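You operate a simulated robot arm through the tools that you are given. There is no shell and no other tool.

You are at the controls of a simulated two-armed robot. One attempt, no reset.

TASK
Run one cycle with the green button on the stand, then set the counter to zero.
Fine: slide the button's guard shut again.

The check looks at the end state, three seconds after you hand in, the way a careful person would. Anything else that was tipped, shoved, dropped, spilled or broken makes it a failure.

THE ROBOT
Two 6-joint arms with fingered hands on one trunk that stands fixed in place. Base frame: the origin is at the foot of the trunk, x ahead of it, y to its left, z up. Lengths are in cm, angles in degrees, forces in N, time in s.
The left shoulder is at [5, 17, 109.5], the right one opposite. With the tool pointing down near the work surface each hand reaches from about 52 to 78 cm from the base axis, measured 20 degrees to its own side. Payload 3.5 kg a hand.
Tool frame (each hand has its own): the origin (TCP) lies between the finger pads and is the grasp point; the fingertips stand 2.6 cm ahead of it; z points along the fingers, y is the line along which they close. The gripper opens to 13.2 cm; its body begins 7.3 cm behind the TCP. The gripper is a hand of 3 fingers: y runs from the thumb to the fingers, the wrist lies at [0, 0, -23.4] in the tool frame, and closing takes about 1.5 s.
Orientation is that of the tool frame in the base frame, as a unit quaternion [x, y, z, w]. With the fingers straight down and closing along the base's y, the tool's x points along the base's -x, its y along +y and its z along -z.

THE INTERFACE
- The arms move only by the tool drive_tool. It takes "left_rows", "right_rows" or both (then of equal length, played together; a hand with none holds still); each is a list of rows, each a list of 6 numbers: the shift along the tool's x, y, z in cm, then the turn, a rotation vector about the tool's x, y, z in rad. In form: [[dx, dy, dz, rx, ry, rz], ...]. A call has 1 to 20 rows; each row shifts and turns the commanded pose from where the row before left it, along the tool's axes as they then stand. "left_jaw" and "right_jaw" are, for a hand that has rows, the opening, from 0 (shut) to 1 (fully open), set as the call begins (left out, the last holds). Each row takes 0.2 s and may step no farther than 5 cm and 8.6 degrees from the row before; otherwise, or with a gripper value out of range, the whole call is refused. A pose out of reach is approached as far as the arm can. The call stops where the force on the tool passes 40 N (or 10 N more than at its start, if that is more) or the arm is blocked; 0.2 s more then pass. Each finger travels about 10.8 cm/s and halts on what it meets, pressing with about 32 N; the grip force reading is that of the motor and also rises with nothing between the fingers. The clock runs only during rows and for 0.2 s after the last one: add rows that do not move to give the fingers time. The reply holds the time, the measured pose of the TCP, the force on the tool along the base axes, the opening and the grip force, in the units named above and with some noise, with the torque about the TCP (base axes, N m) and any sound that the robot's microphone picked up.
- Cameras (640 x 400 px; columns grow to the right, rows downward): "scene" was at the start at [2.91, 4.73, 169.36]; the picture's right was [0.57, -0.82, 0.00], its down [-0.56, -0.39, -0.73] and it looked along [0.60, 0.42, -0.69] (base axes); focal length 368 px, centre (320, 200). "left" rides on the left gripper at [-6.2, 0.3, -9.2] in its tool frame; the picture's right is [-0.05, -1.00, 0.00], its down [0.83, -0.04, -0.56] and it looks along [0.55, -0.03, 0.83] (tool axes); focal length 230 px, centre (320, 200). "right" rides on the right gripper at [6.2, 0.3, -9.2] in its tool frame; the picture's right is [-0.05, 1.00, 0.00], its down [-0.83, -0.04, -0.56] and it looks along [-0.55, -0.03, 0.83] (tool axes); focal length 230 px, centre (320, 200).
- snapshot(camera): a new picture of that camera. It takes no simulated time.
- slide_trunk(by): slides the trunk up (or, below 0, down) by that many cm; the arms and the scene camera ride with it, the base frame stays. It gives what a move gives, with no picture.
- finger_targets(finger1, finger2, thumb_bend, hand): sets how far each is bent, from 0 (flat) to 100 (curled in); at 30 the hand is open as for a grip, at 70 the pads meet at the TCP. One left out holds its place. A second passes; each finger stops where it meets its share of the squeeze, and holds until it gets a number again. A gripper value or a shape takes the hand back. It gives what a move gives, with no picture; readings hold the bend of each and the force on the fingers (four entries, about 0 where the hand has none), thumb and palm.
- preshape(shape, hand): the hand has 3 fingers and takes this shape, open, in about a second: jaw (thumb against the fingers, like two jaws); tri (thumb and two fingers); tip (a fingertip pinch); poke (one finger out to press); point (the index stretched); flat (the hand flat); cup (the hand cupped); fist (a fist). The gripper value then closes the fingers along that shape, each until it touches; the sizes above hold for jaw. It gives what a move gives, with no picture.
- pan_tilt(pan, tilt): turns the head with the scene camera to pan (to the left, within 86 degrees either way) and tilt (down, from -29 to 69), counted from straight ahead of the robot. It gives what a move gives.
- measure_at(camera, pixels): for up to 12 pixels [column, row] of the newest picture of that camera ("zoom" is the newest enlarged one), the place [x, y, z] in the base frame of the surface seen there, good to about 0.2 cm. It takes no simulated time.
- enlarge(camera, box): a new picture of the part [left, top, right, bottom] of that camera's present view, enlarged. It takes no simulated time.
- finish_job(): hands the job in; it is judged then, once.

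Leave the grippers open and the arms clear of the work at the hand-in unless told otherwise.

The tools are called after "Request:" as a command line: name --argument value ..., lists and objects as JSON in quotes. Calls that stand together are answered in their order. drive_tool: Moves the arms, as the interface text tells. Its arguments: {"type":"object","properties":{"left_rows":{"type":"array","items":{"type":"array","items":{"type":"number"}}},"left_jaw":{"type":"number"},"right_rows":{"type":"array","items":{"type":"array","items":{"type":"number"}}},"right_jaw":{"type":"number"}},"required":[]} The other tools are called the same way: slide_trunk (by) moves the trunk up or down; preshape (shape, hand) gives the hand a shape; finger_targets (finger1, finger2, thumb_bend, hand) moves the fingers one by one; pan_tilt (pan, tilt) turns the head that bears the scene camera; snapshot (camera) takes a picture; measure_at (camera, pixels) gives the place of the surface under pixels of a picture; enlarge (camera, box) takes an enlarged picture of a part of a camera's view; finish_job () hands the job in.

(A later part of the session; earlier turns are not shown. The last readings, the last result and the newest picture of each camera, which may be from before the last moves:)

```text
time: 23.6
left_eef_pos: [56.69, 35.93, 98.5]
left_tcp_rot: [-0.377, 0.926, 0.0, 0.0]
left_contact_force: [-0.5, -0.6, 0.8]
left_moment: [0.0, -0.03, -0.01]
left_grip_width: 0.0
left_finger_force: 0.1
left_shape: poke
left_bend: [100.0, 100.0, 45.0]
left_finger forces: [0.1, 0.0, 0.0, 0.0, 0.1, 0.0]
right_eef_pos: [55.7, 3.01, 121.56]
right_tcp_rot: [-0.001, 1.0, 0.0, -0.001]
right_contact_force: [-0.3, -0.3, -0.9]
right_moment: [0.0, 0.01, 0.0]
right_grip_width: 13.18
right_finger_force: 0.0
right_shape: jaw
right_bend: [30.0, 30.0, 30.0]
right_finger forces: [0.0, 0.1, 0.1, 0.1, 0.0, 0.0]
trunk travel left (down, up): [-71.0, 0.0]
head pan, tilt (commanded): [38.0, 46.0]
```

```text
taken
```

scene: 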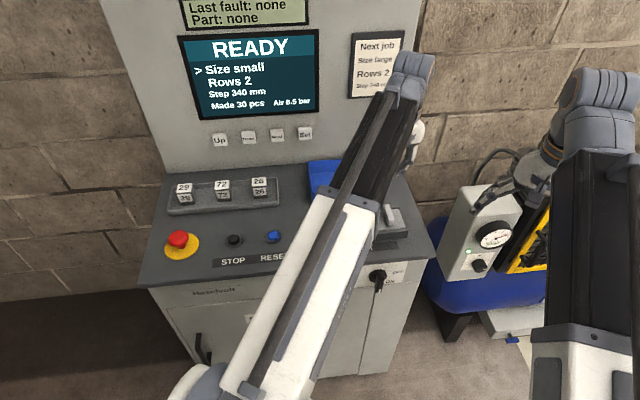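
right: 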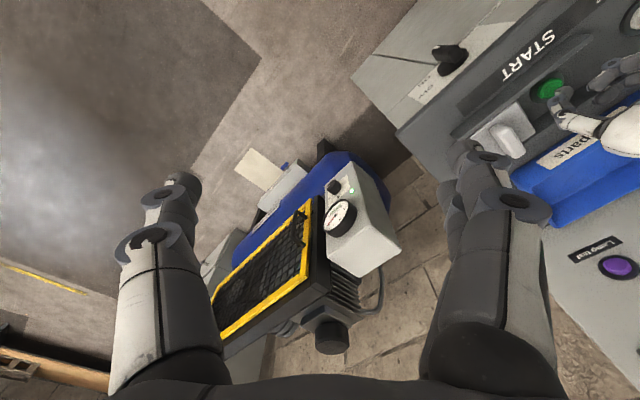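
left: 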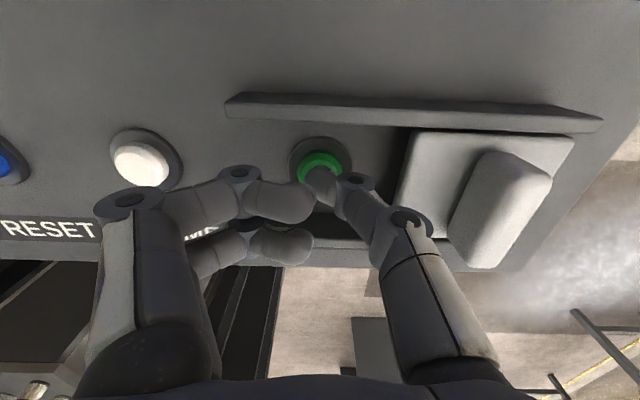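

The thumb tip is centred just above the green button. I'll press gently with three 0.3 cm steps down and read the force and sound.

Request:
drive_tool --left_rows '[[0, 0, 0.3, 0, 0, 0], [0, 0, 0.3, 0, 0, 0], [0, 0, 0.3, 0, 0, 0]]'

Request:
snapshot --camera "scene"

Request:
snapshot --camera "left"

```text
time: 24.4
left_eef_pos: [56.6, 35.87, 97.52]
left_tcp_rot: [-0.376, 0.927, 0.001, 0.0]
left_contact_force: [-0.4, 0.7, 1.8]
left_moment: [0.03, 0.0, -0.02]
left_grip_width: 0.0
left_finger_force: 0.0
left_shape: poke
left_bend: [100.0, 100.0, 45.0]
left_finger forces: [0.0, 0.0, 0.1, 0.1, 2.1, 0.0]
right_eef_pos: [55.73, 3.06, 121.44]
right_tcp_rot: [-0.001, 1.0, 0.0, 0.001]
right_contact_force: [0.2, 1.2, 1.0]
right_moment: [-0.03, -0.02, -0.03]
right_grip_width: 13.21
right_finger_force: 0.2
right_shape: jaw
right_bend: [30.0, 30.0, 30.0]
right_finger forces: [0.0, 0.0, 0.1, 0.0, 0.0, 0.0]
trunk travel left (down, up): [-71.0, 0.0]
head pan, tilt (commanded): [38.0, 46.0]
heard: click
```

```text
taken
```

scene: 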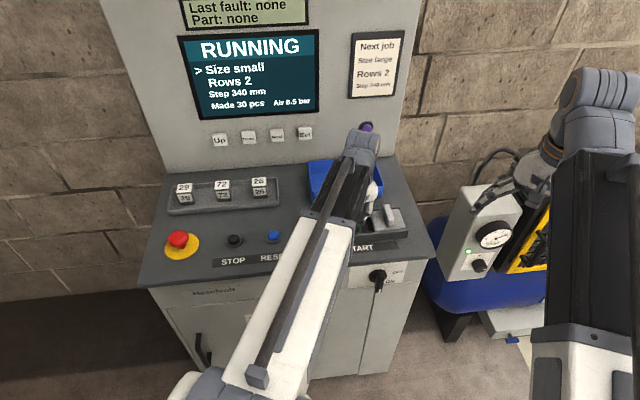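

```text
taken
```

left: 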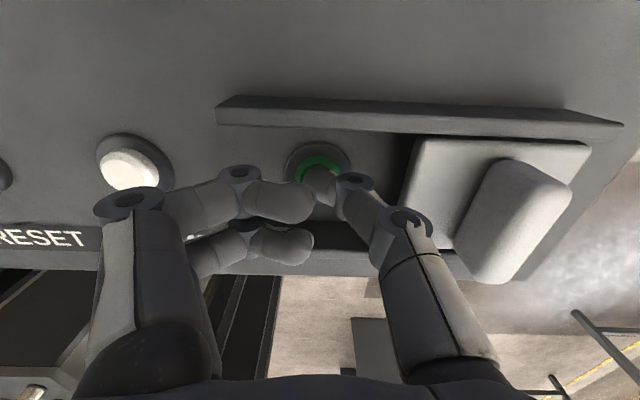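

A click sounded and the screen says RUNNING, so the cycle has started. I'll lift the finger straight up off the button and watch the screen.

Request:
drive_tool --left_rows '[[0, 0, -1, 0, 0, 0], [0, 0, -3, 0, 0, 0], [0, 0, -4, 0, 0, 0], [0, 0, -4, 0, 0, 0]]'

Request:
snapshot --camera "scene"

```text
time: 25.4
left_eef_pos: [56.65, 36.11, 109.57]
left_tcp_rot: [-0.376, 0.927, 0.0, -0.001]
left_contact_force: [0.5, 0.1, -0.2]
left_moment: [-0.03, 0.01, -0.02]
left_grip_width: 0.0
left_finger_force: 0.1
left_shape: poke
left_bend: [100.0, 100.0, 45.0]
left_finger forces: [0.0, 0.0, 0.0, 0.1, 0.0, 0.0]
right_eef_pos: [55.65, 3.05, 121.54]
right_tcp_rot: [-0.002, 1.0, -0.001, 0.001]
right_contact_force: [0.0, 0.2, 0.0]
right_moment: [0.01, 0.02, 0.02]
right_grip_width: 13.17
right_finger_force: 0.1
right_shape: jaw
right_bend: [30.0, 30.0, 30.0]
right_finger forces: [0.0, 0.1, 0.0, 0.0, 0.0, 0.0]
trunk travel left (down, up): [-71.0, 0.0]
head pan, tilt (commanded): [38.0, 46.0]
```

```text
taken
```

scene: 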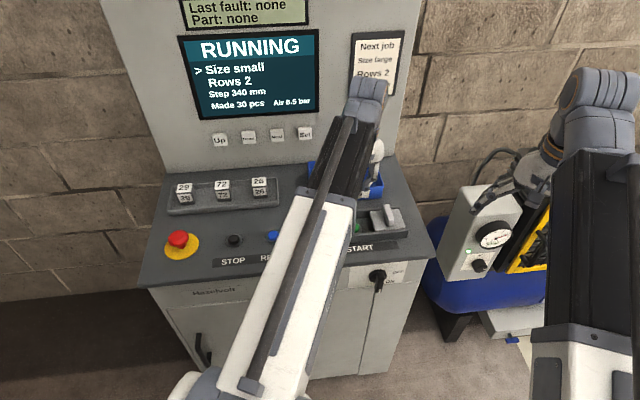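

The machine is running and Made still shows 30. While it runs, I'll reshape the hand to jaw and move it back over the opened guard's fin at a safe height, then check the screen.

Request:
preshape --hand "left" --shape "jaw"

Request:
drive_tool --left_rows '[[0, -2.8, 0, 0, 0, 0], [0, -2.8, 0, 0, 0, 0], [0.1, -2.7, 0, 0, 0, 0], [0, 0, 0, 0, 0, 0], [0, 0, 0, 0, 0, 0]]' --left_jaw 0.5

Request:
snapshot --camera "left"

Request:
enlarge --camera "scene" --box '[160, 0, 420, 160]'

```text
time: 26.3
left_eef_pos: [56.67, 36.04, 109.37]
left_tcp_rot: [-0.377, 0.926, 0.0, 0.0]
left_contact_force: [-0.8, -1.3, -0.2]
left_moment: [0.01, 0.04, 0.0]
left_grip_width: 13.18
left_finger_force: 0.1
left_shape: jaw
left_bend: [30.0, 30.0, 30.0]
left_finger forces: [0.0, 0.0, 0.0, 0.0, 0.1, 0.0]
right_eef_pos: [55.73, 3.04, 121.53]
right_tcp_rot: [-0.001, 1.0, 0.0, 0.001]
right_contact_force: [0.3, -0.1, -0.1]
right_moment: [0.02, 0.02, -0.01]
right_grip_width: 13.18
right_finger_force: 0.1
right_shape: jaw
right_bend: [30.0, 30.0, 30.0]
right_finger forces: [0.0, 0.1, 0.0, 0.0, 0.0, 0.0]
trunk travel left (down, up): [-71.0, 0.0]
head pan, tilt (commanded): [38.0, 46.0]
```

```text
time: 27.5
left_eef_pos: [62.38, 29.94, 109.33]
left_tcp_rot: [-0.377, 0.926, 0.0, 0.0]
left_contact_force: [0.0, 0.1, 0.2]
left_moment: [-0.02, 0.01, 0.02]
left_grip_width: 6.67
left_finger_force: 0.1
left_shape: jaw
left_bend: [73.0, 73.0, 70.0]
left_finger forces: [0.0, 0.1, 0.0, 0.0, 0.0, 0.0]
right_eef_pos: [55.64, 3.04, 121.5]
right_tcp_rot: [0.0, 1.0, 0.0, 0.001]
right_contact_force: [-0.1, -0.3, 0.5]
right_moment: [0.0, 0.01, 0.01]
right_grip_width: 13.17
right_finger_force: 0.0
right_shape: jaw
right_bend: [30.0, 30.0, 30.0]
right_finger forces: [0.1, 0.0, 0.0, 0.1, 0.0, 0.0]
trunk travel left (down, up): [-71.0, 0.0]
head pan, tilt (commanded): [38.0, 46.0]
```

```text
taken
```

left: 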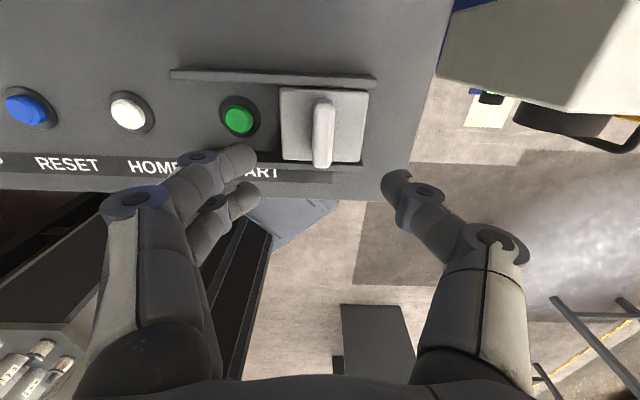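

```text
2.46 times, centred on (290, 80) of scene
```

zoom: 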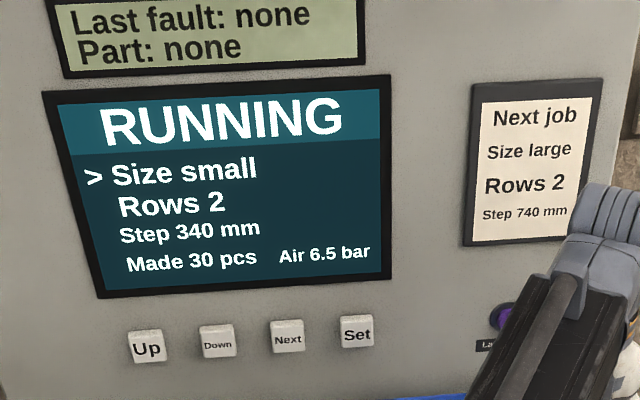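

It's still RUNNING. I'll hold still for about 4 s and look again.

Request:
drive_tool --left_rows '[[0, 0, 0, 0, 0, 0], [0, 0, 0, 0, 0, 0], [0, 0, 0, 0, 0, 0], [0, 0, 0, 0, 0, 0], [0, 0, 0, 0, 0, 0], [0, 0, 0, 0, 0, 0], [0, 0, 0, 0, 0, 0], [0, 0, 0, 0, 0, 0], [0, 0, 0, 0, 0, 0], [0, 0, 0, 0, 0, 0], [0, 0, 0, 0, 0, 0], [0, 0, 0, 0, 0, 0], [0, 0, 0, 0, 0, 0], [0, 0, 0, 0, 0, 0], [0, 0, 0, 0, 0, 0], [0, 0, 0, 0, 0, 0], [0, 0, 0, 0, 0, 0], [0, 0, 0, 0, 0, 0], [0, 0, 0, 0, 0, 0], [0, 0, 0, 0, 0, 0]]'

Request:
enlarge --camera "scene" --box '[160, 0, 420, 160]'

Request:
measure_at --camera "left" --pixels '[[318, 125], [329, 125], [323, 105], [322, 150], [285, 95], [240, 118]]'

```text
time: 31.7
left_eef_pos: [62.17, 30.16, 109.52]
left_tcp_rot: [-0.378, 0.926, 0.0, 0.001]
left_contact_force: [0.1, 0.5, -0.5]
left_moment: [-0.01, -0.03, 0.0]
left_grip_width: 6.65
left_finger_force: 0.1
left_shape: jaw
left_bend: [73.0, 73.0, 70.0]
left_finger forces: [0.0, 0.0, 0.0, 0.0, 0.0, 0.0]
right_eef_pos: [55.7, 2.94, 121.49]
right_tcp_rot: [0.0, 1.0, -0.001, 0.0]
right_contact_force: [0.1, 1.0, -0.1]
right_moment: [-0.04, 0.02, 0.02]
right_grip_width: 13.19
right_finger_force: 0.1
right_shape: jaw
right_bend: [30.0, 30.0, 30.0]
right_finger forces: [0.0, 0.0, 0.0, 0.0, 0.0, 0.1]
trunk travel left (down, up): [-71.0, 0.0]
head pan, tilt (commanded): [38.0, 46.0]
```

```text
2.46 times, centred on (290, 80) of scene
```

zoom: 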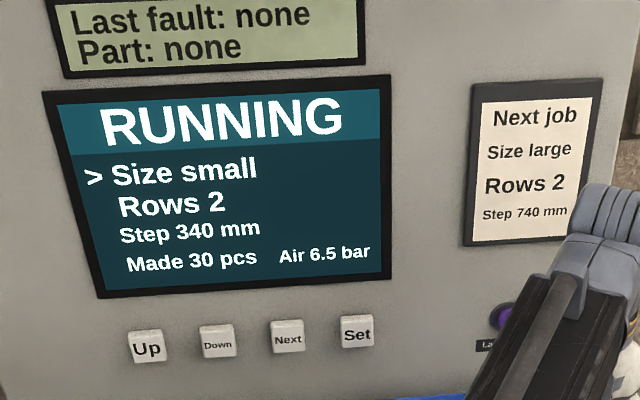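

```text
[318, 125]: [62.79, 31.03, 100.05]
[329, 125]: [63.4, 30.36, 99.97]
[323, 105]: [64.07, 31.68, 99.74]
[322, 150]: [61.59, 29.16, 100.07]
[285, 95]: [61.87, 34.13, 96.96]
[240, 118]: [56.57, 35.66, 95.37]
```

Still RUNNING after 7 s with no fault shown. I'll wait another 4 s before touching anything.

Request:
drive_tool --left_rows '[[0, 0, 0, 0, 0, 0], [0, 0, 0, 0, 0, 0], [0, 0, 0, 0, 0, 0], [0, 0, 0, 0, 0, 0], [0, 0, 0, 0, 0, 0], [0, 0, 0, 0, 0, 0], [0, 0, 0, 0, 0, 0], [0, 0, 0, 0, 0, 0], [0, 0, 0, 0, 0, 0], [0, 0, 0, 0, 0, 0], [0, 0, 0, 0, 0, 0], [0, 0, 0, 0, 0, 0], [0, 0, 0, 0, 0, 0], [0, 0, 0, 0, 0, 0], [0, 0, 0, 0, 0, 0], [0, 0, 0, 0, 0, 0], [0, 0, 0, 0, 0, 0], [0, 0, 0, 0, 0, 0], [0, 0, 0, 0, 0, 0], [0, 0, 0, 0, 0, 0]]'

Request:
enlarge --camera "scene" --box '[160, 0, 420, 160]'

```text
time: 35.9
left_eef_pos: [62.22, 30.06, 109.53]
left_tcp_rot: [-0.377, 0.926, 0.0, 0.0]
left_contact_force: [-1.1, -0.5, 0.2]
left_moment: [0.0, 0.07, 0.0]
left_grip_width: 6.67
left_finger_force: 0.1
left_shape: jaw
left_bend: [73.0, 73.0, 70.0]
left_finger forces: [0.0, 0.0, 0.1, 0.0, 0.0, 0.1]
right_eef_pos: [55.64, 3.08, 121.5]
right_tcp_rot: [-0.001, 1.0, 0.0, 0.001]
right_contact_force: [0.9, 0.8, -0.3]
right_moment: [0.02, -0.01, -0.04]
right_grip_width: 13.19
right_finger_force: 0.0
right_shape: jaw
right_bend: [30.0, 30.0, 30.0]
right_finger forces: [0.0, 0.1, 0.0, 0.0, 0.0, 0.1]
trunk travel left (down, up): [-71.0, 0.0]
head pan, tilt (commanded): [38.0, 46.0]
```

```text
2.46 times, centred on (290, 80) of scene
```

zoom: 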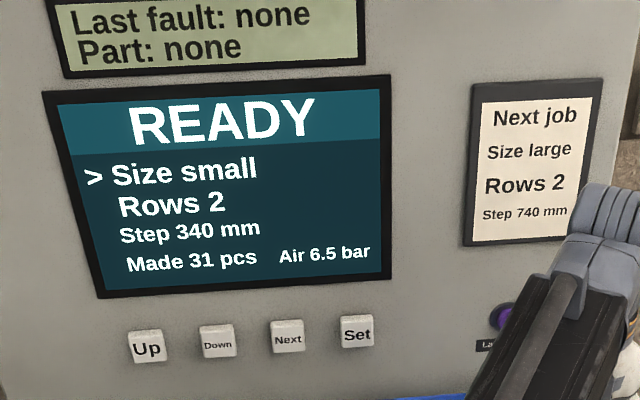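

The cycle is complete: READY, Made 31 pcs, no fault. Now I'll close the guard. I'll descend around the fin (8.7 cm down) and grip it.

Request:
drive_tool --left_rows '[[-0.2, -0.15, 3, 0, 0, 0], [0, 0, 2.5, 0, 0, 0], [0, 0, 2.0, 0, 0, 0], [0, 0, 1.2, 0, 0, 0], [0, 0, 0, 0, 0, 0]]'

Request:
snapshot --camera "left"

```text
time: 37.1
left_eef_pos: [62.56, 30.07, 100.74]
left_tcp_rot: [-0.377, 0.926, 0.0, -0.001]
left_contact_force: [-0.1, -1.1, 0.6]
left_moment: [-0.02, 0.01, 0.0]
left_grip_width: 6.67
left_finger_force: 0.1
left_shape: jaw
left_bend: [73.0, 73.0, 70.0]
left_finger forces: [0.1, 0.0, 0.0, 0.0, 0.1, 0.1]
right_eef_pos: [55.63, 3.11, 121.45]
right_tcp_rot: [-0.001, 1.0, 0.0, 0.001]
right_contact_force: [-0.1, 1.2, 0.6]
right_moment: [0.01, 0.01, -0.01]
right_grip_width: 13.19
right_finger_force: 0.0
right_shape: jaw
right_bend: [30.0, 30.0, 30.0]
right_finger forces: [0.0, 0.1, 0.1, 0.0, 0.0, 0.1]
trunk travel left (down, up): [-71.0, 0.0]
head pan, tilt (commanded): [38.0, 46.0]
```

```text
taken
```

left: 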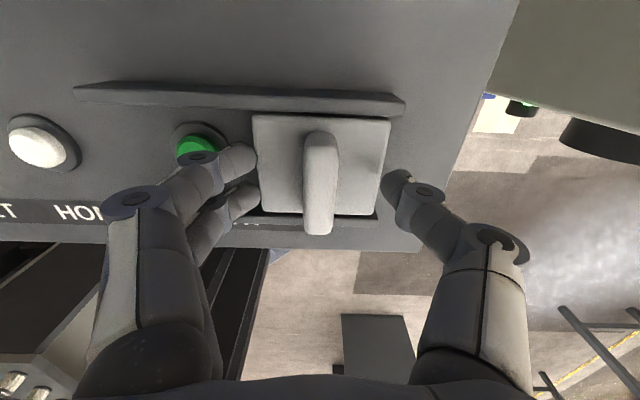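

The fin is between the fingers and nothing is touching. I'll grip it now and then slide left 4 cm.

Request:
drive_tool --left_rows '[[0, 0, 0, 0, 0, 0], [0, 0, 0, 0, 0, 0], [0, 0, 0, 0, 0, 0], [0, 0, 0, 0, 0, 0], [0, 0, 0, 0, 0, 0], [0.01, 0.8, 0, 0, 0, 0], [0.01, 0.8, 0, 0, 0, 0], [0.01, 0.8, 0, 0, 0, 0], [0.01, 0.8, 0, 0, 0, 0], [0.02, 0.8, 0, 0, 0, 0]]' --left_jaw 0.08

Request:
snapshot --camera "left"

```text
time: 39.3
left_eef_pos: [59.79, 32.93, 100.65]
left_tcp_rot: [-0.378, 0.926, 0.0, -0.001]
left_contact_force: [1.8, 0.0, -1.8]
left_moment: [0.05, -0.01, -0.03]
left_grip_width: 1.26
left_finger_force: 32.0
left_shape: jaw
left_bend: [72.0, 72.0, 70.0]
left_finger forces: [14.8, 14.7, 0.0, 0.0, 29.9, 0.1]
right_eef_pos: [55.72, 2.98, 121.45]
right_tcp_rot: [-0.001, 1.0, 0.0, 0.0]
right_contact_force: [-0.1, 0.3, -0.3]
right_moment: [0.0, 0.0, 0.02]
right_grip_width: 13.17
right_finger_force: 0.1
right_shape: jaw
right_bend: [30.0, 30.0, 30.0]
right_finger forces: [0.0, 0.0, 0.0, 0.0, 0.0, 0.1]
trunk travel left (down, up): [-71.0, 0.0]
head pan, tilt (commanded): [38.0, 46.0]
```

```text
taken
```

left: 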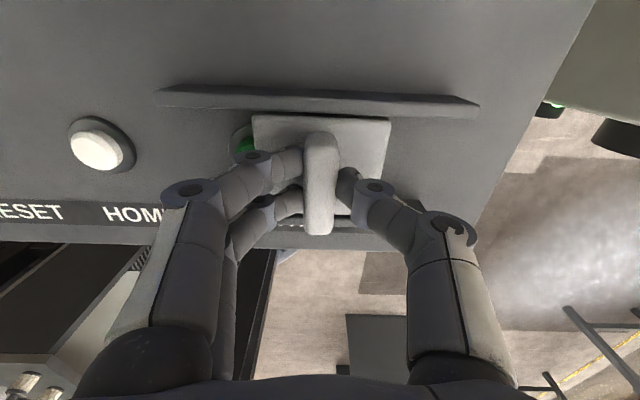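

The guard follows smoothly with low forces and has half covered the button. I'll slide another 4.2 cm left, almost to the original closed position [56.44, 35.9].

Request:
drive_tool --left_rows '[[0.01, 0.8, 0, 0, 0, 0], [0.01, 0.8, 0, 0, 0, 0], [0.01, 0.8, 0, 0, 0, 0], [0.01, 0.8, 0, 0, 0, 0], [0.02, 0.6, 0, 0, 0, 0], [0, 0.4, 0, 0, 0, 0]]'

Request:
snapshot --camera "left"

```text
time: 40.7
left_eef_pos: [56.71, 35.85, 100.66]
left_tcp_rot: [-0.378, 0.926, 0.001, 0.0]
left_contact_force: [-0.1, 2.3, -1.6]
left_moment: [0.0, 0.04, -0.02]
left_grip_width: 1.23
left_finger_force: 31.8
left_shape: jaw
left_bend: [72.0, 72.0, 70.0]
left_finger forces: [15.3, 15.3, 0.0, 0.0, 29.1, 0.0]
right_eef_pos: [55.75, 3.12, 121.57]
right_tcp_rot: [0.0, 1.0, -0.001, 0.001]
right_contact_force: [0.4, 0.2, -0.5]
right_moment: [0.0, 0.01, -0.06]
right_grip_width: 13.2
right_finger_force: 0.0
right_shape: jaw
right_bend: [30.0, 30.0, 30.0]
right_finger forces: [0.0, 0.0, 0.0, 0.0, 0.0, 0.0]
trunk travel left (down, up): [-71.0, 0.0]
head pan, tilt (commanded): [38.0, 46.0]
```

```text
taken
```

left: 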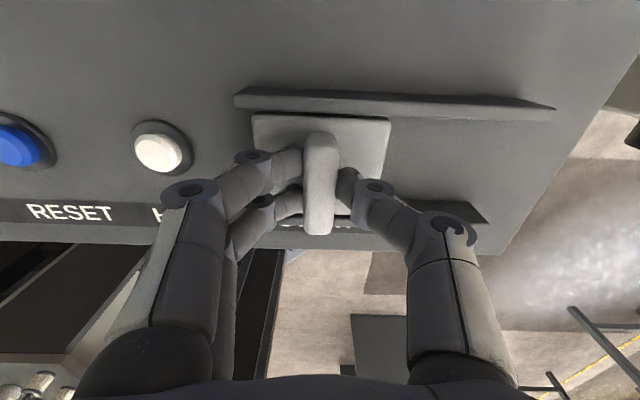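

Compared with the picture before opening (rail ends at columns 240 and 562), they are now at 234 and 556, so the guard is about 0.3 cm short. I'll nudge it left in small steps and watch the force for the end stop.

Request:
drive_tool --left_rows '[[0, 0.15, 0, 0, 0, 0], [0, 0.15, 0, 0, 0, 0], [0, 0.1, 0, 0, 0, 0]]'

Request:
snapshot --camera "left"

```text
time: 41.5
left_eef_pos: [56.57, 36.11, 100.66]
left_tcp_rot: [-0.377, 0.926, 0.001, 0.001]
left_contact_force: [1.2, 0.3, -0.8]
left_moment: [-0.03, -0.04, 0.0]
left_grip_width: 1.24
left_finger_force: 31.6
left_shape: jaw
left_bend: [72.0, 72.0, 70.0]
left_finger forces: [14.7, 14.6, 0.1, 0.1, 30.0, 0.0]
right_eef_pos: [55.66, 3.17, 121.51]
right_tcp_rot: [-0.001, 1.0, 0.001, 0.001]
right_contact_force: [0.3, 0.3, 0.5]
right_moment: [0.02, 0.0, 0.0]
right_grip_width: 13.2
right_finger_force: 0.0
right_shape: jaw
right_bend: [30.0, 30.0, 30.0]
right_finger forces: [0.0, 0.0, 0.0, 0.0, 0.0, 0.1]
trunk travel left (down, up): [-71.0, 0.0]
head pan, tilt (commanded): [38.0, 46.0]
```

```text
taken
```

left: 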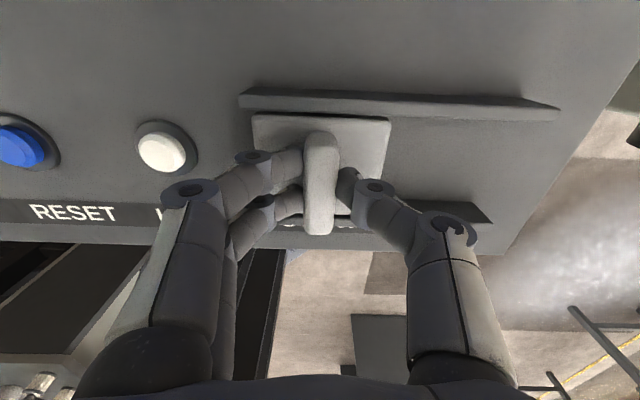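

The rail ends are back at columns 240 and 560, matching the original closed view. One last 0.15 cm nudge checks that it's against its stop.

Request:
drive_tool --left_rows '[[0, 0.1, 0, 0, 0, 0], [0, 0.1, 0, 0, 0, 0]]'

Request:
snapshot --camera "left"

```text
time: 42.1
left_eef_pos: [56.45, 36.27, 100.76]
left_tcp_rot: [-0.377, 0.926, -0.001, 0.0]
left_contact_force: [9.5, -3.9, 1.6]
left_moment: [-0.07, -0.17, 0.0]
left_grip_width: 1.23
left_finger_force: 32.3
left_shape: jaw
left_bend: [72.0, 72.0, 70.0]
left_finger forces: [13.6, 13.4, 0.0, 0.1, 35.8, 0.0]
right_eef_pos: [55.83, 3.0, 121.51]
right_tcp_rot: [-0.001, 1.0, 0.0, 0.001]
right_contact_force: [0.2, 0.7, -0.2]
right_moment: [-0.01, 0.01, -0.01]
right_grip_width: 13.2
right_finger_force: 0.2
right_shape: jaw
right_bend: [30.0, 30.0, 30.0]
right_finger forces: [0.0, 0.1, 0.0, 0.1, 0.0, 0.0]
trunk travel left (down, up): [-71.0, 0.0]
head pan, tilt (commanded): [38.0, 46.0]
```

```text
taken
```

left: 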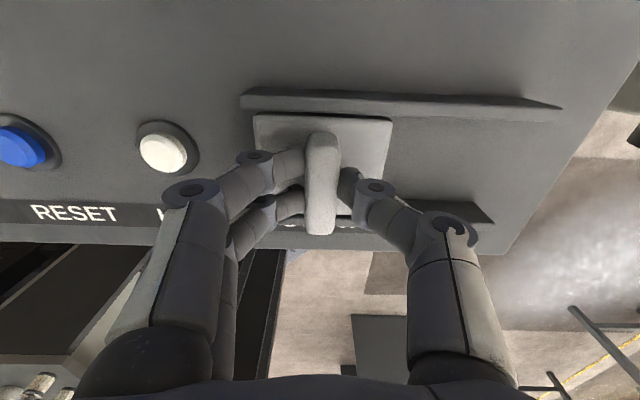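

A force of about 10 N pushing right means the guard is at its closed stop. I'll open the jaw and rise straight up 14 cm.

Request:
drive_tool --left_rows '[[0, 0, 0, 0, 0, 0], [0, 0, 0, 0, 0, 0], [0, 0, 0, 0, 0, 0], [0, 0, 0, 0, 0, 0], [0, 0, -2, 0, 0, 0], [0, 0, -4, 0, 0, 0], [0, 0, -4, 0, 0, 0], [0, 0, -4, 0, 0, 0]]' --left_jaw 0.4

Request:
snapshot --camera "left"

Request:
pan_tilt --pan 42 --tilt 38

Request:
snapshot --camera "scene"

```text
time: 43.9
left_eef_pos: [56.44, 36.07, 114.64]
left_tcp_rot: [-0.377, 0.926, 0.0, 0.0]
left_contact_force: [0.3, -1.0, -0.3]
left_moment: [0.01, -0.02, 0.01]
left_grip_width: 5.26
left_finger_force: 0.1
left_shape: jaw
left_bend: [73.0, 73.0, 70.0]
left_finger forces: [0.1, 0.1, 0.1, 0.0, 0.1, 0.0]
right_eef_pos: [55.66, 3.01, 121.6]
right_tcp_rot: [-0.001, 1.0, 0.0, 0.001]
right_contact_force: [0.1, -0.1, -0.1]
right_moment: [0.0, -0.01, -0.04]
right_grip_width: 13.17
right_finger_force: 0.1
right_shape: jaw
right_bend: [30.0, 30.0, 30.0]
right_finger forces: [0.1, 0.0, 0.0, 0.1, 0.0, 0.0]
trunk travel left (down, up): [-71.0, 0.0]
head pan, tilt (commanded): [38.0, 46.0]
```

```text
taken
```

left: 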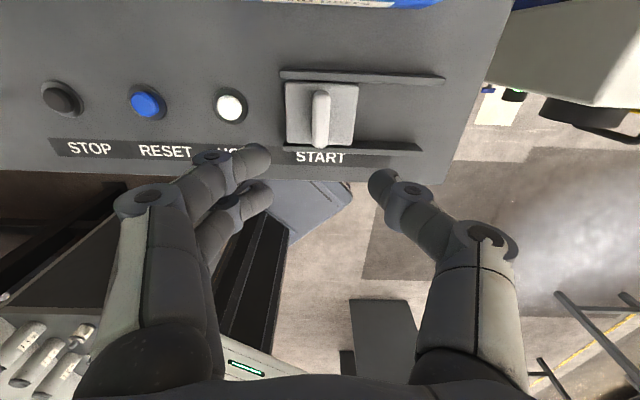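

```text
time: 44.6
left_eef_pos: [56.34, 36.1, 114.62]
left_tcp_rot: [-0.377, 0.926, 0.0, 0.0]
left_contact_force: [0.1, -0.8, 0.0]
left_moment: [-0.02, -0.02, -0.01]
left_grip_width: 5.25
left_finger_force: 0.2
left_shape: jaw
left_bend: [73.0, 73.0, 70.0]
left_finger forces: [0.1, 0.0, 0.1, 0.0, 0.0, 0.0]
right_eef_pos: [55.7, 3.16, 121.66]
right_tcp_rot: [-0.001, 1.0, -0.001, 0.001]
right_contact_force: [0.4, 0.9, 0.0]
right_moment: [0.03, -0.02, 0.01]
right_grip_width: 13.19
right_finger_force: 0.0
right_shape: jaw
right_bend: [30.0, 30.0, 30.0]
right_finger forces: [0.0, 0.0, 0.0, 0.0, 0.0, 0.0]
trunk travel left (down, up): [-71.0, 0.0]
head pan, tilt (commanded): [42.0, 38.0]
```

```text
taken
```

scene: 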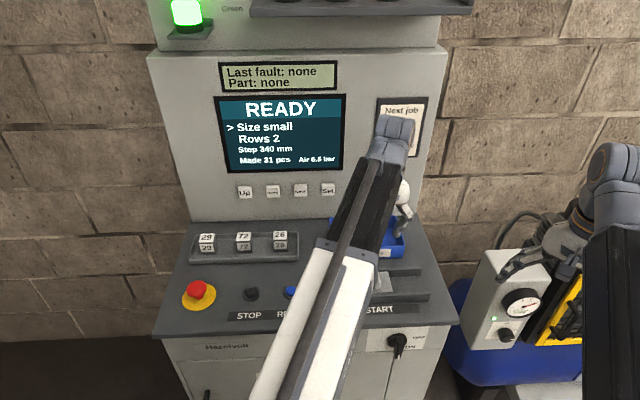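

The guard is shut and the view is clear. Next come the keys. I'll enlarge that part and measure the four key faces and several panel points to get the tilt.

Request:
enlarge --camera "scene" --box '[215, 150, 365, 244]'

Request:
measure_at --camera "scene" --pixels '[[245, 192], [273, 191], [300, 190], [328, 189], [286, 205], [286, 213], [286, 178], [360, 80], [200, 90], [230, 205], [345, 200], [355, 240]]'

```text
4.26 times, centred on (290, 197) of scene
```

zoom: 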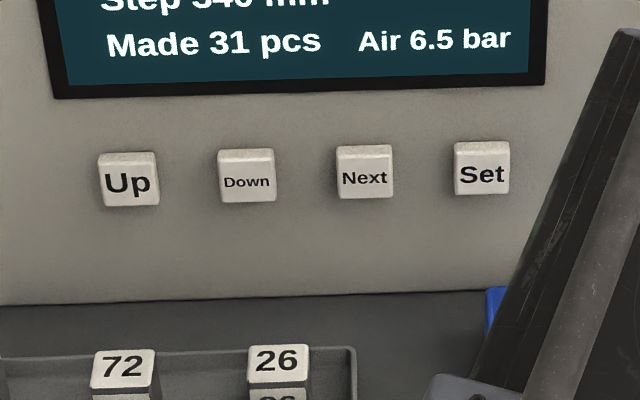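

```text
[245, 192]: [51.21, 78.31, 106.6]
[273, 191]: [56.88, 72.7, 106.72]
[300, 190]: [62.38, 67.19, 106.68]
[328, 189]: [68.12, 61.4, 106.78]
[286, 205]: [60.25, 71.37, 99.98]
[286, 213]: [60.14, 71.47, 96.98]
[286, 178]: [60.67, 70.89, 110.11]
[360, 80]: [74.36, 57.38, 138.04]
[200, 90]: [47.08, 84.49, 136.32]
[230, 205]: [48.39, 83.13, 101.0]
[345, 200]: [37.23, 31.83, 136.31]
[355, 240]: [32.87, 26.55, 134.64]
```

The panel is vertical, about 93 cm out along the console's depth axis. The keys stick out 1.4 cm: Up, Down, Next [62.4, 67.2, 106.7], Set [68.1, 61.4, 106.8], 8 cm apart. I'll make the poke shape and shift left to line up with Next. Then I'll pitch the hand forward about the wrist, ending 35° below horizontal and facing the panel, still high up.

Request:
preshape --hand "left" --shape "poke"

Request:
drive_tool --left_rows '[[0, 4.44, 0, 0, 0, -0.012], [0, 4.44, 0, 0, 0, 0], [0, 4.44, 0, 0, 0, 0], [0, 4.43, 0, 0, 0, 0], [-2.8, 0, -0.17, 0, -0.12, 0], [-2.8, 0, -0.17, 0, -0.12, 0], [-2.8, 0, -0.17, 0, -0.12, 0], [-2.8, 0, -0.17, 0, -0.12, 0]]'

Request:
snapshot --camera "scene"

Request:
snapshot --camera "left"

```text
time: 45.5
left_eef_pos: [56.43, 36.1, 114.57]
left_tcp_rot: [-0.377, 0.926, 0.0, 0.0]
left_contact_force: [-0.3, -0.9, 0.1]
left_moment: [-0.03, 0.01, -0.02]
left_grip_width: 0.0
left_finger_force: 0.1
left_shape: poke
left_bend: [100.0, 100.0, 45.0]
left_finger forces: [0.1, 0.0, 0.0, 0.0, 0.1, 0.0]
right_eef_pos: [55.71, 3.08, 121.5]
right_tcp_rot: [-0.001, 1.0, 0.0, 0.001]
right_contact_force: [1.0, 0.9, -0.2]
right_moment: [0.0, 0.01, 0.01]
right_grip_width: 13.21
right_finger_force: 0.0
right_shape: jaw
right_bend: [30.0, 30.0, 30.0]
right_finger forces: [0.1, 0.0, 0.1, 0.0, 0.0, 0.0]
trunk travel left (down, up): [-71.0, 0.0]
head pan, tilt (commanded): [42.0, 38.0]
```

```text
time: 47.3
left_eef_pos: [51.59, 56.35, 117.63]
left_tcp_rot: [-0.371, 0.897, 0.092, 0.221]
left_contact_force: [0.2, -0.5, -0.1]
left_moment: [0.0, -0.01, 0.0]
left_grip_width: 0.01
left_finger_force: 0.0
left_shape: poke
left_bend: [100.0, 100.0, 45.0]
left_finger forces: [0.0, 0.0, 0.0, 0.0, 0.0, 0.1]
right_eef_pos: [55.69, 3.06, 121.5]
right_tcp_rot: [-0.001, 1.0, 0.0, 0.001]
right_contact_force: [-0.4, 0.8, 0.4]
right_moment: [-0.03, 0.04, 0.04]
right_grip_width: 13.19
right_finger_force: 0.0
right_shape: jaw
right_bend: [30.0, 30.0, 30.0]
right_finger forces: [0.0, 0.1, 0.0, 0.1, 0.0, 0.0]
trunk travel left (down, up): [-71.0, 0.0]
head pan, tilt (commanded): [42.0, 38.0]
```

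```text
taken
```

scene: 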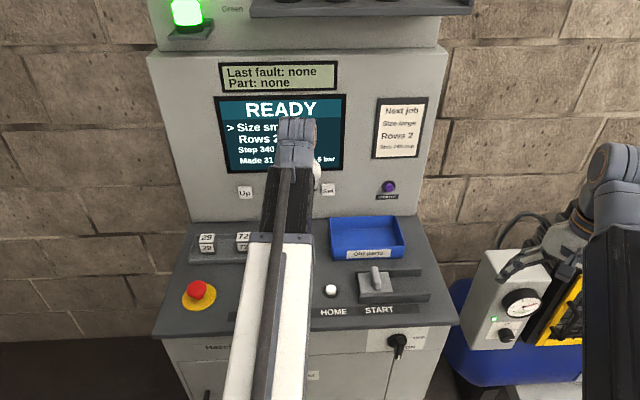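

```text
taken
```

left: 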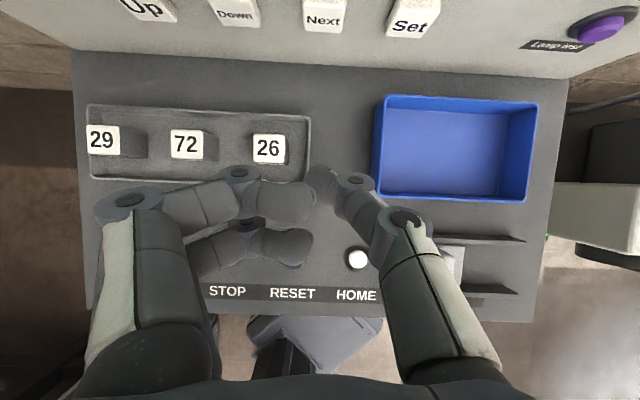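

The hand lines up with Next in the left view at (325,15), and all clearances look good. I'll continue the forward pitch with 4 more rows about the wrist.

Request:
drive_tool --left_rows '[[-2.8, 0, -0.17, 0, -0.12, 0], [-2.8, 0, -0.17, 0, -0.12, 0], [-2.8, 0, -0.17, 0, -0.12, 0], [-2.8, 0, -0.17, 0, -0.12, 0], [0, 0, 0, 0, 0, 0]]'

Request:
snapshot --camera "left"

Request:
snapshot --camera "scene"

```text
time: 48.5
left_eef_pos: [57.5, 62.23, 124.82]
left_tcp_rot: [-0.339, 0.819, 0.177, 0.428]
left_contact_force: [-0.1, 0.7, -0.3]
left_moment: [0.01, -0.02, -0.03]
left_grip_width: 0.0
left_finger_force: 0.1
left_shape: poke
left_bend: [100.0, 100.0, 45.0]
left_finger forces: [0.0, 0.1, 0.0, 0.0, 0.0, 0.1]
right_eef_pos: [55.71, 3.1, 121.5]
right_tcp_rot: [0.0, 1.0, 0.0, 0.001]
right_contact_force: [0.1, -0.9, 0.5]
right_moment: [-0.01, 0.02, -0.01]
right_grip_width: 13.19
right_finger_force: 0.2
right_shape: jaw
right_bend: [30.0, 30.0, 30.0]
right_finger forces: [0.0, 0.0, 0.1, 0.1, 0.0, 0.0]
trunk travel left (down, up): [-71.0, 0.0]
head pan, tilt (commanded): [42.0, 38.0]
```

```text
taken
```

left: 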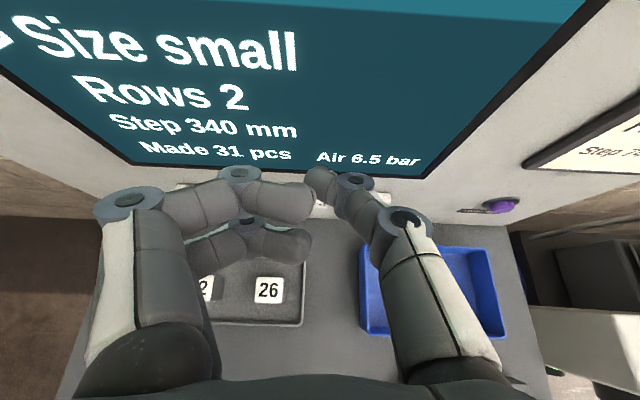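

```text
taken
```

scene: 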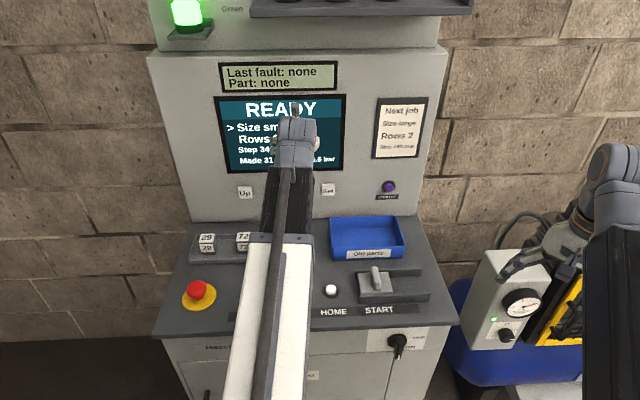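

The hand now faces the panel at 35° below horizontal, aligned with Next, with the tip about 4.6 cm clear of the keys. I'll lower straight down 17 cm to key height.

Request:
drive_tool --left_rows '[[3.51, 0, 2.44, 0, 0, 0], [3.51, 0, 2.44, 0, 0, 0], [3.51, 0, 2.44, 0, 0, 0], [3.51, 0, 2.44, 0, 0, 0], [0, 0, 0, 0, 0, 0]]'

Request:
snapshot --camera "left"

Request:
snapshot --camera "scene"

```text
time: 49.7
left_eef_pos: [57.44, 62.34, 107.4]
left_tcp_rot: [-0.34, 0.819, 0.177, 0.427]
left_contact_force: [-0.6, 0.4, -0.1]
left_moment: [-0.01, 0.0, -0.01]
left_grip_width: 0.01
left_finger_force: 0.0
left_shape: poke
left_bend: [100.0, 100.0, 45.0]
left_finger forces: [0.1, 0.0, 0.0, 0.0, 0.0, 0.1]
right_eef_pos: [55.81, 3.12, 121.6]
right_tcp_rot: [-0.001, 1.0, 0.001, 0.001]
right_contact_force: [0.8, 0.4, -0.7]
right_moment: [0.0, -0.05, -0.01]
right_grip_width: 13.18
right_finger_force: 0.1
right_shape: jaw
right_bend: [30.0, 30.0, 30.0]
right_finger forces: [0.0, 0.1, 0.1, 0.1, 0.1, 0.1]
trunk travel left (down, up): [-71.0, 0.0]
head pan, tilt (commanded): [42.0, 38.0]
```

```text
taken
```

left: 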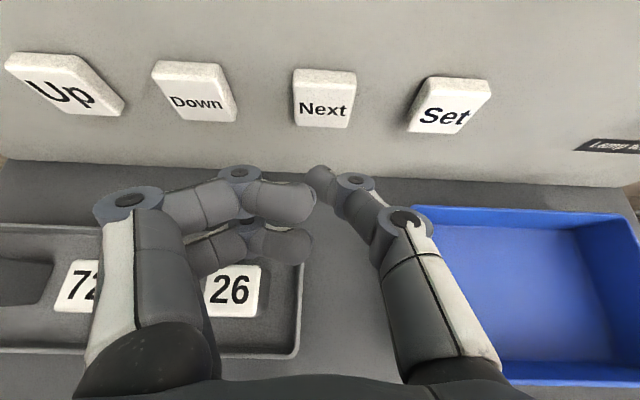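

```text
taken
```

scene: 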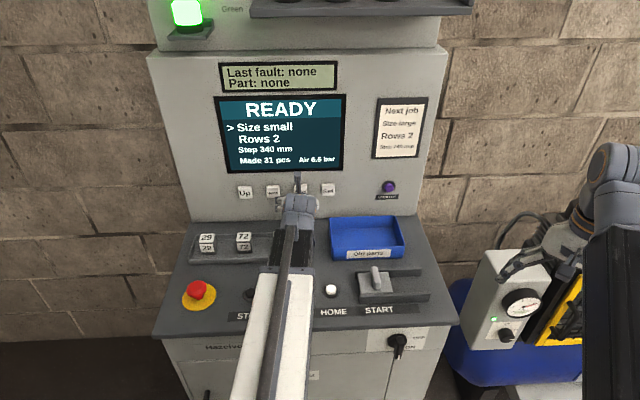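

The screen is fully visible in the scene view, with the cursor on Size. I'll measure the Next key's face corners and the poking tip from the left view for the final alignment.

Request:
measure_at --camera "left" --pixels '[[323, 108], [297, 90], [352, 90], [300, 124], [348, 126], [318, 170], [320, 180], [310, 178], [195, 103], [450, 117], [330, 175]]'

```text
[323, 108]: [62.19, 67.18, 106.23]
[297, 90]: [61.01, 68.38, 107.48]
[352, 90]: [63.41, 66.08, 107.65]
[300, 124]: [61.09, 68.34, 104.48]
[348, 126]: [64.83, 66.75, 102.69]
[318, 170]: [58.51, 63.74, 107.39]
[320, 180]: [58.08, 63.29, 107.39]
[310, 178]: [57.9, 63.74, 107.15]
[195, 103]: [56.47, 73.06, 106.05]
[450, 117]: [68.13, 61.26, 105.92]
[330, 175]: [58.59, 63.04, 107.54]
```

The key face is at depth v ≈ 91.5, centre z ≈ 106.3. The tip is at u and height matching within 0.2 cm and about 4.6 cm short. I'll advance 3.8 cm horizontally and check.

Request:
drive_tool --left_rows '[[-1.085, 0, 1.56, 0, 0, 0], [-0.74, 0, 1.07, 0, 0, 0], [-0.343, 0, 0.493, 0, 0, 0], [0, 0, 0, 0, 0, 0]]'

Request:
snapshot --camera "left"

```text
time: 50.7
left_eef_pos: [60.03, 65.02, 107.67]
left_tcp_rot: [-0.34, 0.819, 0.177, 0.426]
left_contact_force: [-0.3, 0.0, 0.9]
left_moment: [0.02, 0.01, 0.02]
left_grip_width: 0.0
left_finger_force: 0.0
left_shape: poke
left_bend: [100.0, 100.0, 45.0]
left_finger forces: [0.0, 0.0, 0.0, 0.1, 0.1, 0.0]
right_eef_pos: [55.67, 3.08, 121.55]
right_tcp_rot: [-0.001, 1.0, 0.0, 0.001]
right_contact_force: [0.7, -0.6, 0.0]
right_moment: [0.01, 0.03, 0.01]
right_grip_width: 13.22
right_finger_force: 0.1
right_shape: jaw
right_bend: [30.0, 30.0, 30.0]
right_finger forces: [0.0, 0.0, 0.0, 0.1, 0.0, 0.0]
trunk travel left (down, up): [-71.0, 0.0]
head pan, tilt (commanded): [42.0, 38.0]
```

```text
taken
```

left: 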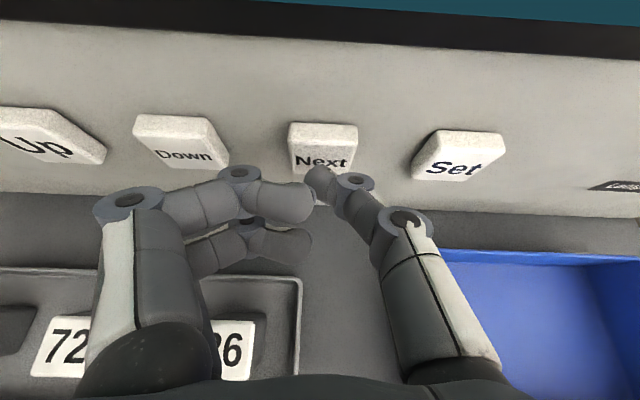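

The tip is right in front of the Next key face. I'll press in with 0.3 cm steps along the depth direction until it clicks.

Request:
drive_tool --left_rows '[[-0.171, 0, 0.246, 0, 0, 0], [-0.171, 0, 0.246, 0, 0, 0], [-0.171, 0, 0.246, 0, 0, 0]]'

Request:
snapshot --camera "scene"

```text
time: 51.5
left_eef_pos: [60.7, 65.67, 107.66]
left_tcp_rot: [-0.339, 0.819, 0.177, 0.427]
left_contact_force: [-1.5, -1.1, -0.9]
left_moment: [-0.01, 0.01, 0.01]
left_grip_width: 0.03
left_finger_force: 0.1
left_shape: poke
left_bend: [100.0, 100.0, 45.0]
left_finger forces: [0.0, 0.1, 0.0, 0.1, 1.8, 0.1]
right_eef_pos: [55.64, 2.98, 121.5]
right_tcp_rot: [-0.002, 1.0, 0.0, 0.001]
right_contact_force: [0.5, 0.2, -0.3]
right_moment: [0.0, 0.0, -0.01]
right_grip_width: 13.19
right_finger_force: 0.1
right_shape: jaw
right_bend: [30.0, 30.0, 30.0]
right_finger forces: [0.0, 0.0, 0.1, 0.0, 0.0, 0.0]
trunk travel left (down, up): [-71.0, 0.0]
head pan, tilt (commanded): [42.0, 38.0]
```

```text
taken
```

scene: 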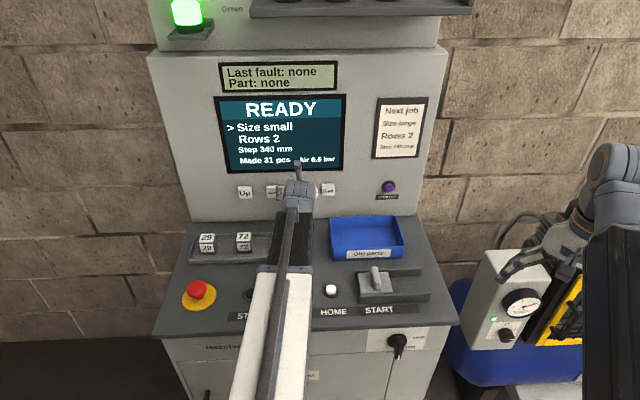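

The finger has just made contact (1.8 N) with no click yet and the cursor still on Size. I'll press 0.3 cm further.

Request:
drive_tool --left_rows '[[-0.086, 0, 0.123, 0, 0, 0], [-0.086, 0, 0.123, 0, 0, 0]]'

Request:
enlarge --camera "scene" --box '[205, 60, 365, 205]'

```text
time: 52.1
left_eef_pos: [60.9, 65.77, 107.73]
left_tcp_rot: [-0.34, 0.819, 0.177, 0.427]
left_contact_force: [-5.7, -6.3, -1.9]
left_moment: [-0.12, 0.08, 0.01]
left_grip_width: 0.02
left_finger_force: 0.0
left_shape: poke
left_bend: [100.0, 100.0, 45.0]
left_finger forces: [0.0, 0.0, 0.0, 0.0, 8.6, 0.1]
right_eef_pos: [55.72, 2.98, 121.53]
right_tcp_rot: [0.0, 1.0, 0.0, 0.001]
right_contact_force: [0.5, -0.5, 0.2]
right_moment: [-0.01, 0.0, 0.02]
right_grip_width: 13.17
right_finger_force: 0.0
right_shape: jaw
right_bend: [30.0, 30.0, 30.0]
right_finger forces: [0.1, 0.0, 0.1, 0.0, 0.1, 0.0]
trunk travel left (down, up): [-71.0, 0.0]
head pan, tilt (commanded): [42.0, 38.0]
heard: click
```

```text
2.76 times, centred on (285, 132) of scene
```

zoom: 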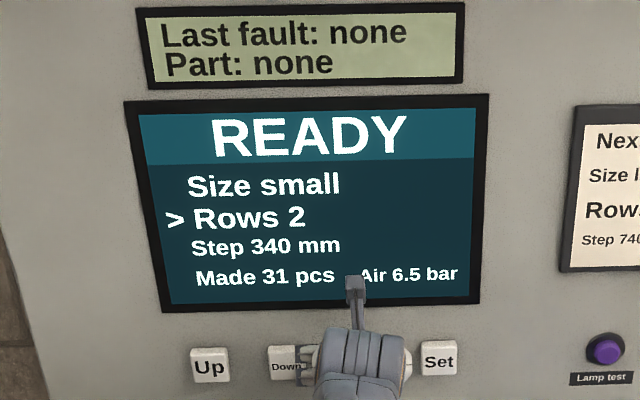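

A click, and the cursor moved to Rows. I'll release 0.8 cm and press again by the same amount to move it to Step.

Request:
drive_tool --left_rows '[[0.286, 0, -0.411, 0, 0, 0], [0.171, 0, -0.246, 0, 0, 0], [0, 0, 0, 0, 0, 0], [-0.286, 0, 0.411, 0, 0, 0], [-0.171, 0, 0.246, 0, 0, 0]]'

Request:
enlarge --camera "scene" --box '[205, 60, 365, 205]'

```text
time: 53.3
left_eef_pos: [60.77, 65.66, 107.74]
left_tcp_rot: [-0.339, 0.82, 0.176, 0.427]
left_contact_force: [-3.4, -4.7, 0.4]
left_moment: [-0.08, 0.02, 0.02]
left_grip_width: 0.0
left_finger_force: 0.0
left_shape: poke
left_bend: [100.0, 100.0, 45.0]
left_finger forces: [0.0, 0.0, 0.1, 0.0, 5.7, 0.0]
right_eef_pos: [55.65, 2.95, 121.6]
right_tcp_rot: [-0.002, 1.0, 0.0, 0.001]
right_contact_force: [0.1, 0.2, -1.7]
right_moment: [-0.04, -0.02, 0.01]
right_grip_width: 13.17
right_finger_force: 0.1
right_shape: jaw
right_bend: [30.0, 30.0, 30.0]
right_finger forces: [0.0, 0.0, 0.0, 0.1, 0.1, 0.1]
trunk travel left (down, up): [-71.0, 0.0]
head pan, tilt (commanded): [42.0, 38.0]
heard: click
```

```text
2.76 times, centred on (285, 132) of scene
```

zoom: 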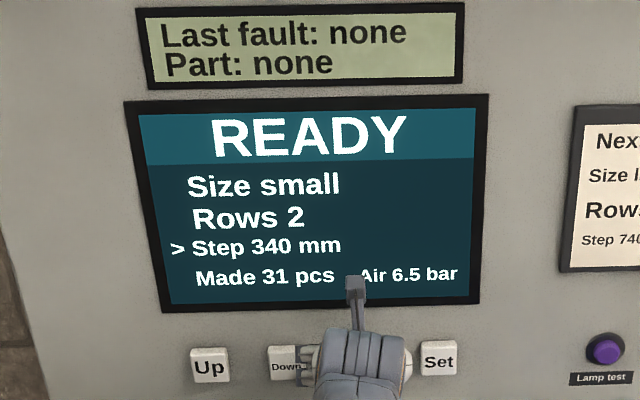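

The cursor is now on Step. I'll repeat once more to see whether it goes to Made.

Request:
drive_tool --left_rows '[[0.286, 0, -0.411, 0, 0, 0], [0.171, 0, -0.246, 0, 0, 0], [0, 0, 0, 0, 0, 0], [-0.286, 0, 0.411, 0, 0, 0], [-0.171, 0, 0.246, 0, 0, 0]]'

Request:
enlarge --camera "scene" --box '[205, 60, 365, 205]'

```text
time: 54.5
left_eef_pos: [60.82, 65.73, 107.7]
left_tcp_rot: [-0.339, 0.82, 0.177, 0.427]
left_contact_force: [-2.3, -5.3, 0.3]
left_moment: [-0.04, -0.01, -0.02]
left_grip_width: 0.0
left_finger_force: 0.2
left_shape: poke
left_bend: [100.0, 100.0, 45.0]
left_finger forces: [0.1, 0.1, 0.0, 0.1, 5.0, 0.1]
right_eef_pos: [55.69, 3.07, 121.52]
right_tcp_rot: [0.0, 1.0, 0.001, 0.0]
right_contact_force: [0.2, 0.1, 0.7]
right_moment: [0.02, -0.01, 0.0]
right_grip_width: 13.18
right_finger_force: 0.0
right_shape: jaw
right_bend: [30.0, 30.0, 30.0]
right_finger forces: [0.0, 0.1, 0.1, 0.1, 0.0, 0.0]
trunk travel left (down, up): [-71.0, 0.0]
head pan, tilt (commanded): [42.0, 38.0]
heard: click
```

```text
2.76 times, centred on (285, 132) of scene
```

zoom: 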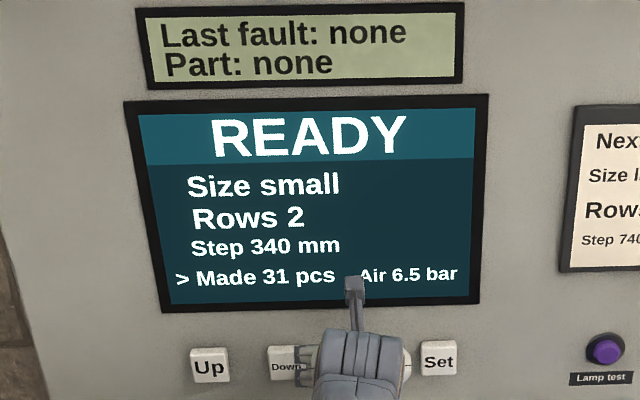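

The cursor is on "Made 31 pcs". I'll back off 2.5 cm and move left 8 cm to the Down key, approaching to just short of contact.

Request:
drive_tool --left_rows '[[0.571, 0, -0.821, 0, 0, 0], [0.857, 0, -1.232, 0, 0, 0], [0, 4, 0, 0, 0, 0], [0, 3.9, 0, 0, 0, 0], [-0.857, 0, 1.232, 0, 0, 0], [0, 0, 0, 0, 0, 0]]'

Request:
snapshot --camera "left"

Request:
snapshot --camera "scene"

```text
time: 55.9
left_eef_pos: [54.6, 70.78, 107.75]
left_tcp_rot: [-0.34, 0.82, 0.177, 0.426]
left_contact_force: [0.2, 0.2, -0.1]
left_moment: [-0.01, -0.02, 0.01]
left_grip_width: 0.0
left_finger_force: 0.0
left_shape: poke
left_bend: [100.0, 100.0, 45.0]
left_finger forces: [0.0, 0.1, 0.0, 0.0, 0.0, 0.0]
right_eef_pos: [55.71, 3.11, 121.54]
right_tcp_rot: [0.0, 1.0, 0.0, 0.001]
right_contact_force: [-0.4, -0.3, -0.1]
right_moment: [0.03, -0.03, 0.0]
right_grip_width: 13.21
right_finger_force: 0.0
right_shape: jaw
right_bend: [30.0, 30.0, 30.0]
right_finger forces: [0.0, 0.0, 0.0, 0.0, 0.1, 0.0]
trunk travel left (down, up): [-71.0, 0.0]
head pan, tilt (commanded): [42.0, 38.0]
```

```text
taken
```

left: 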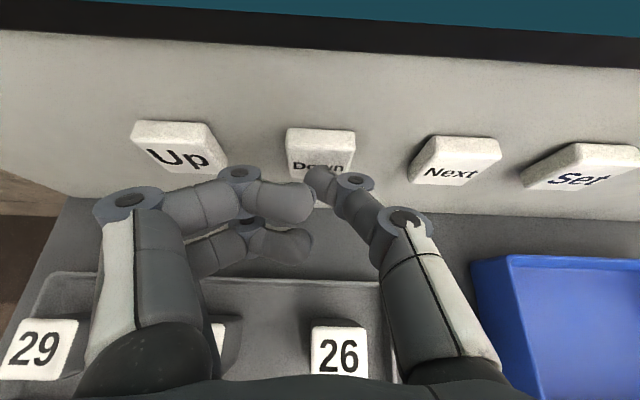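

```text
taken
```

scene: 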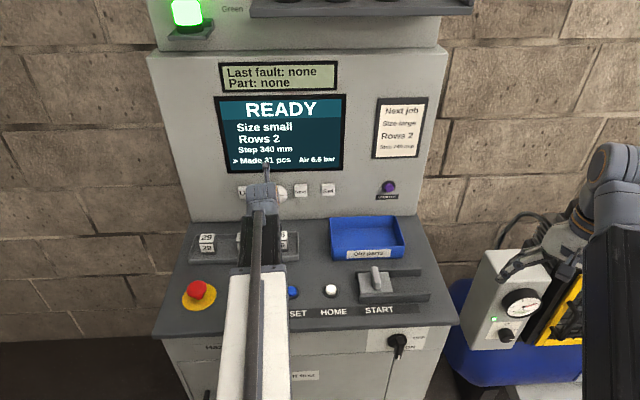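

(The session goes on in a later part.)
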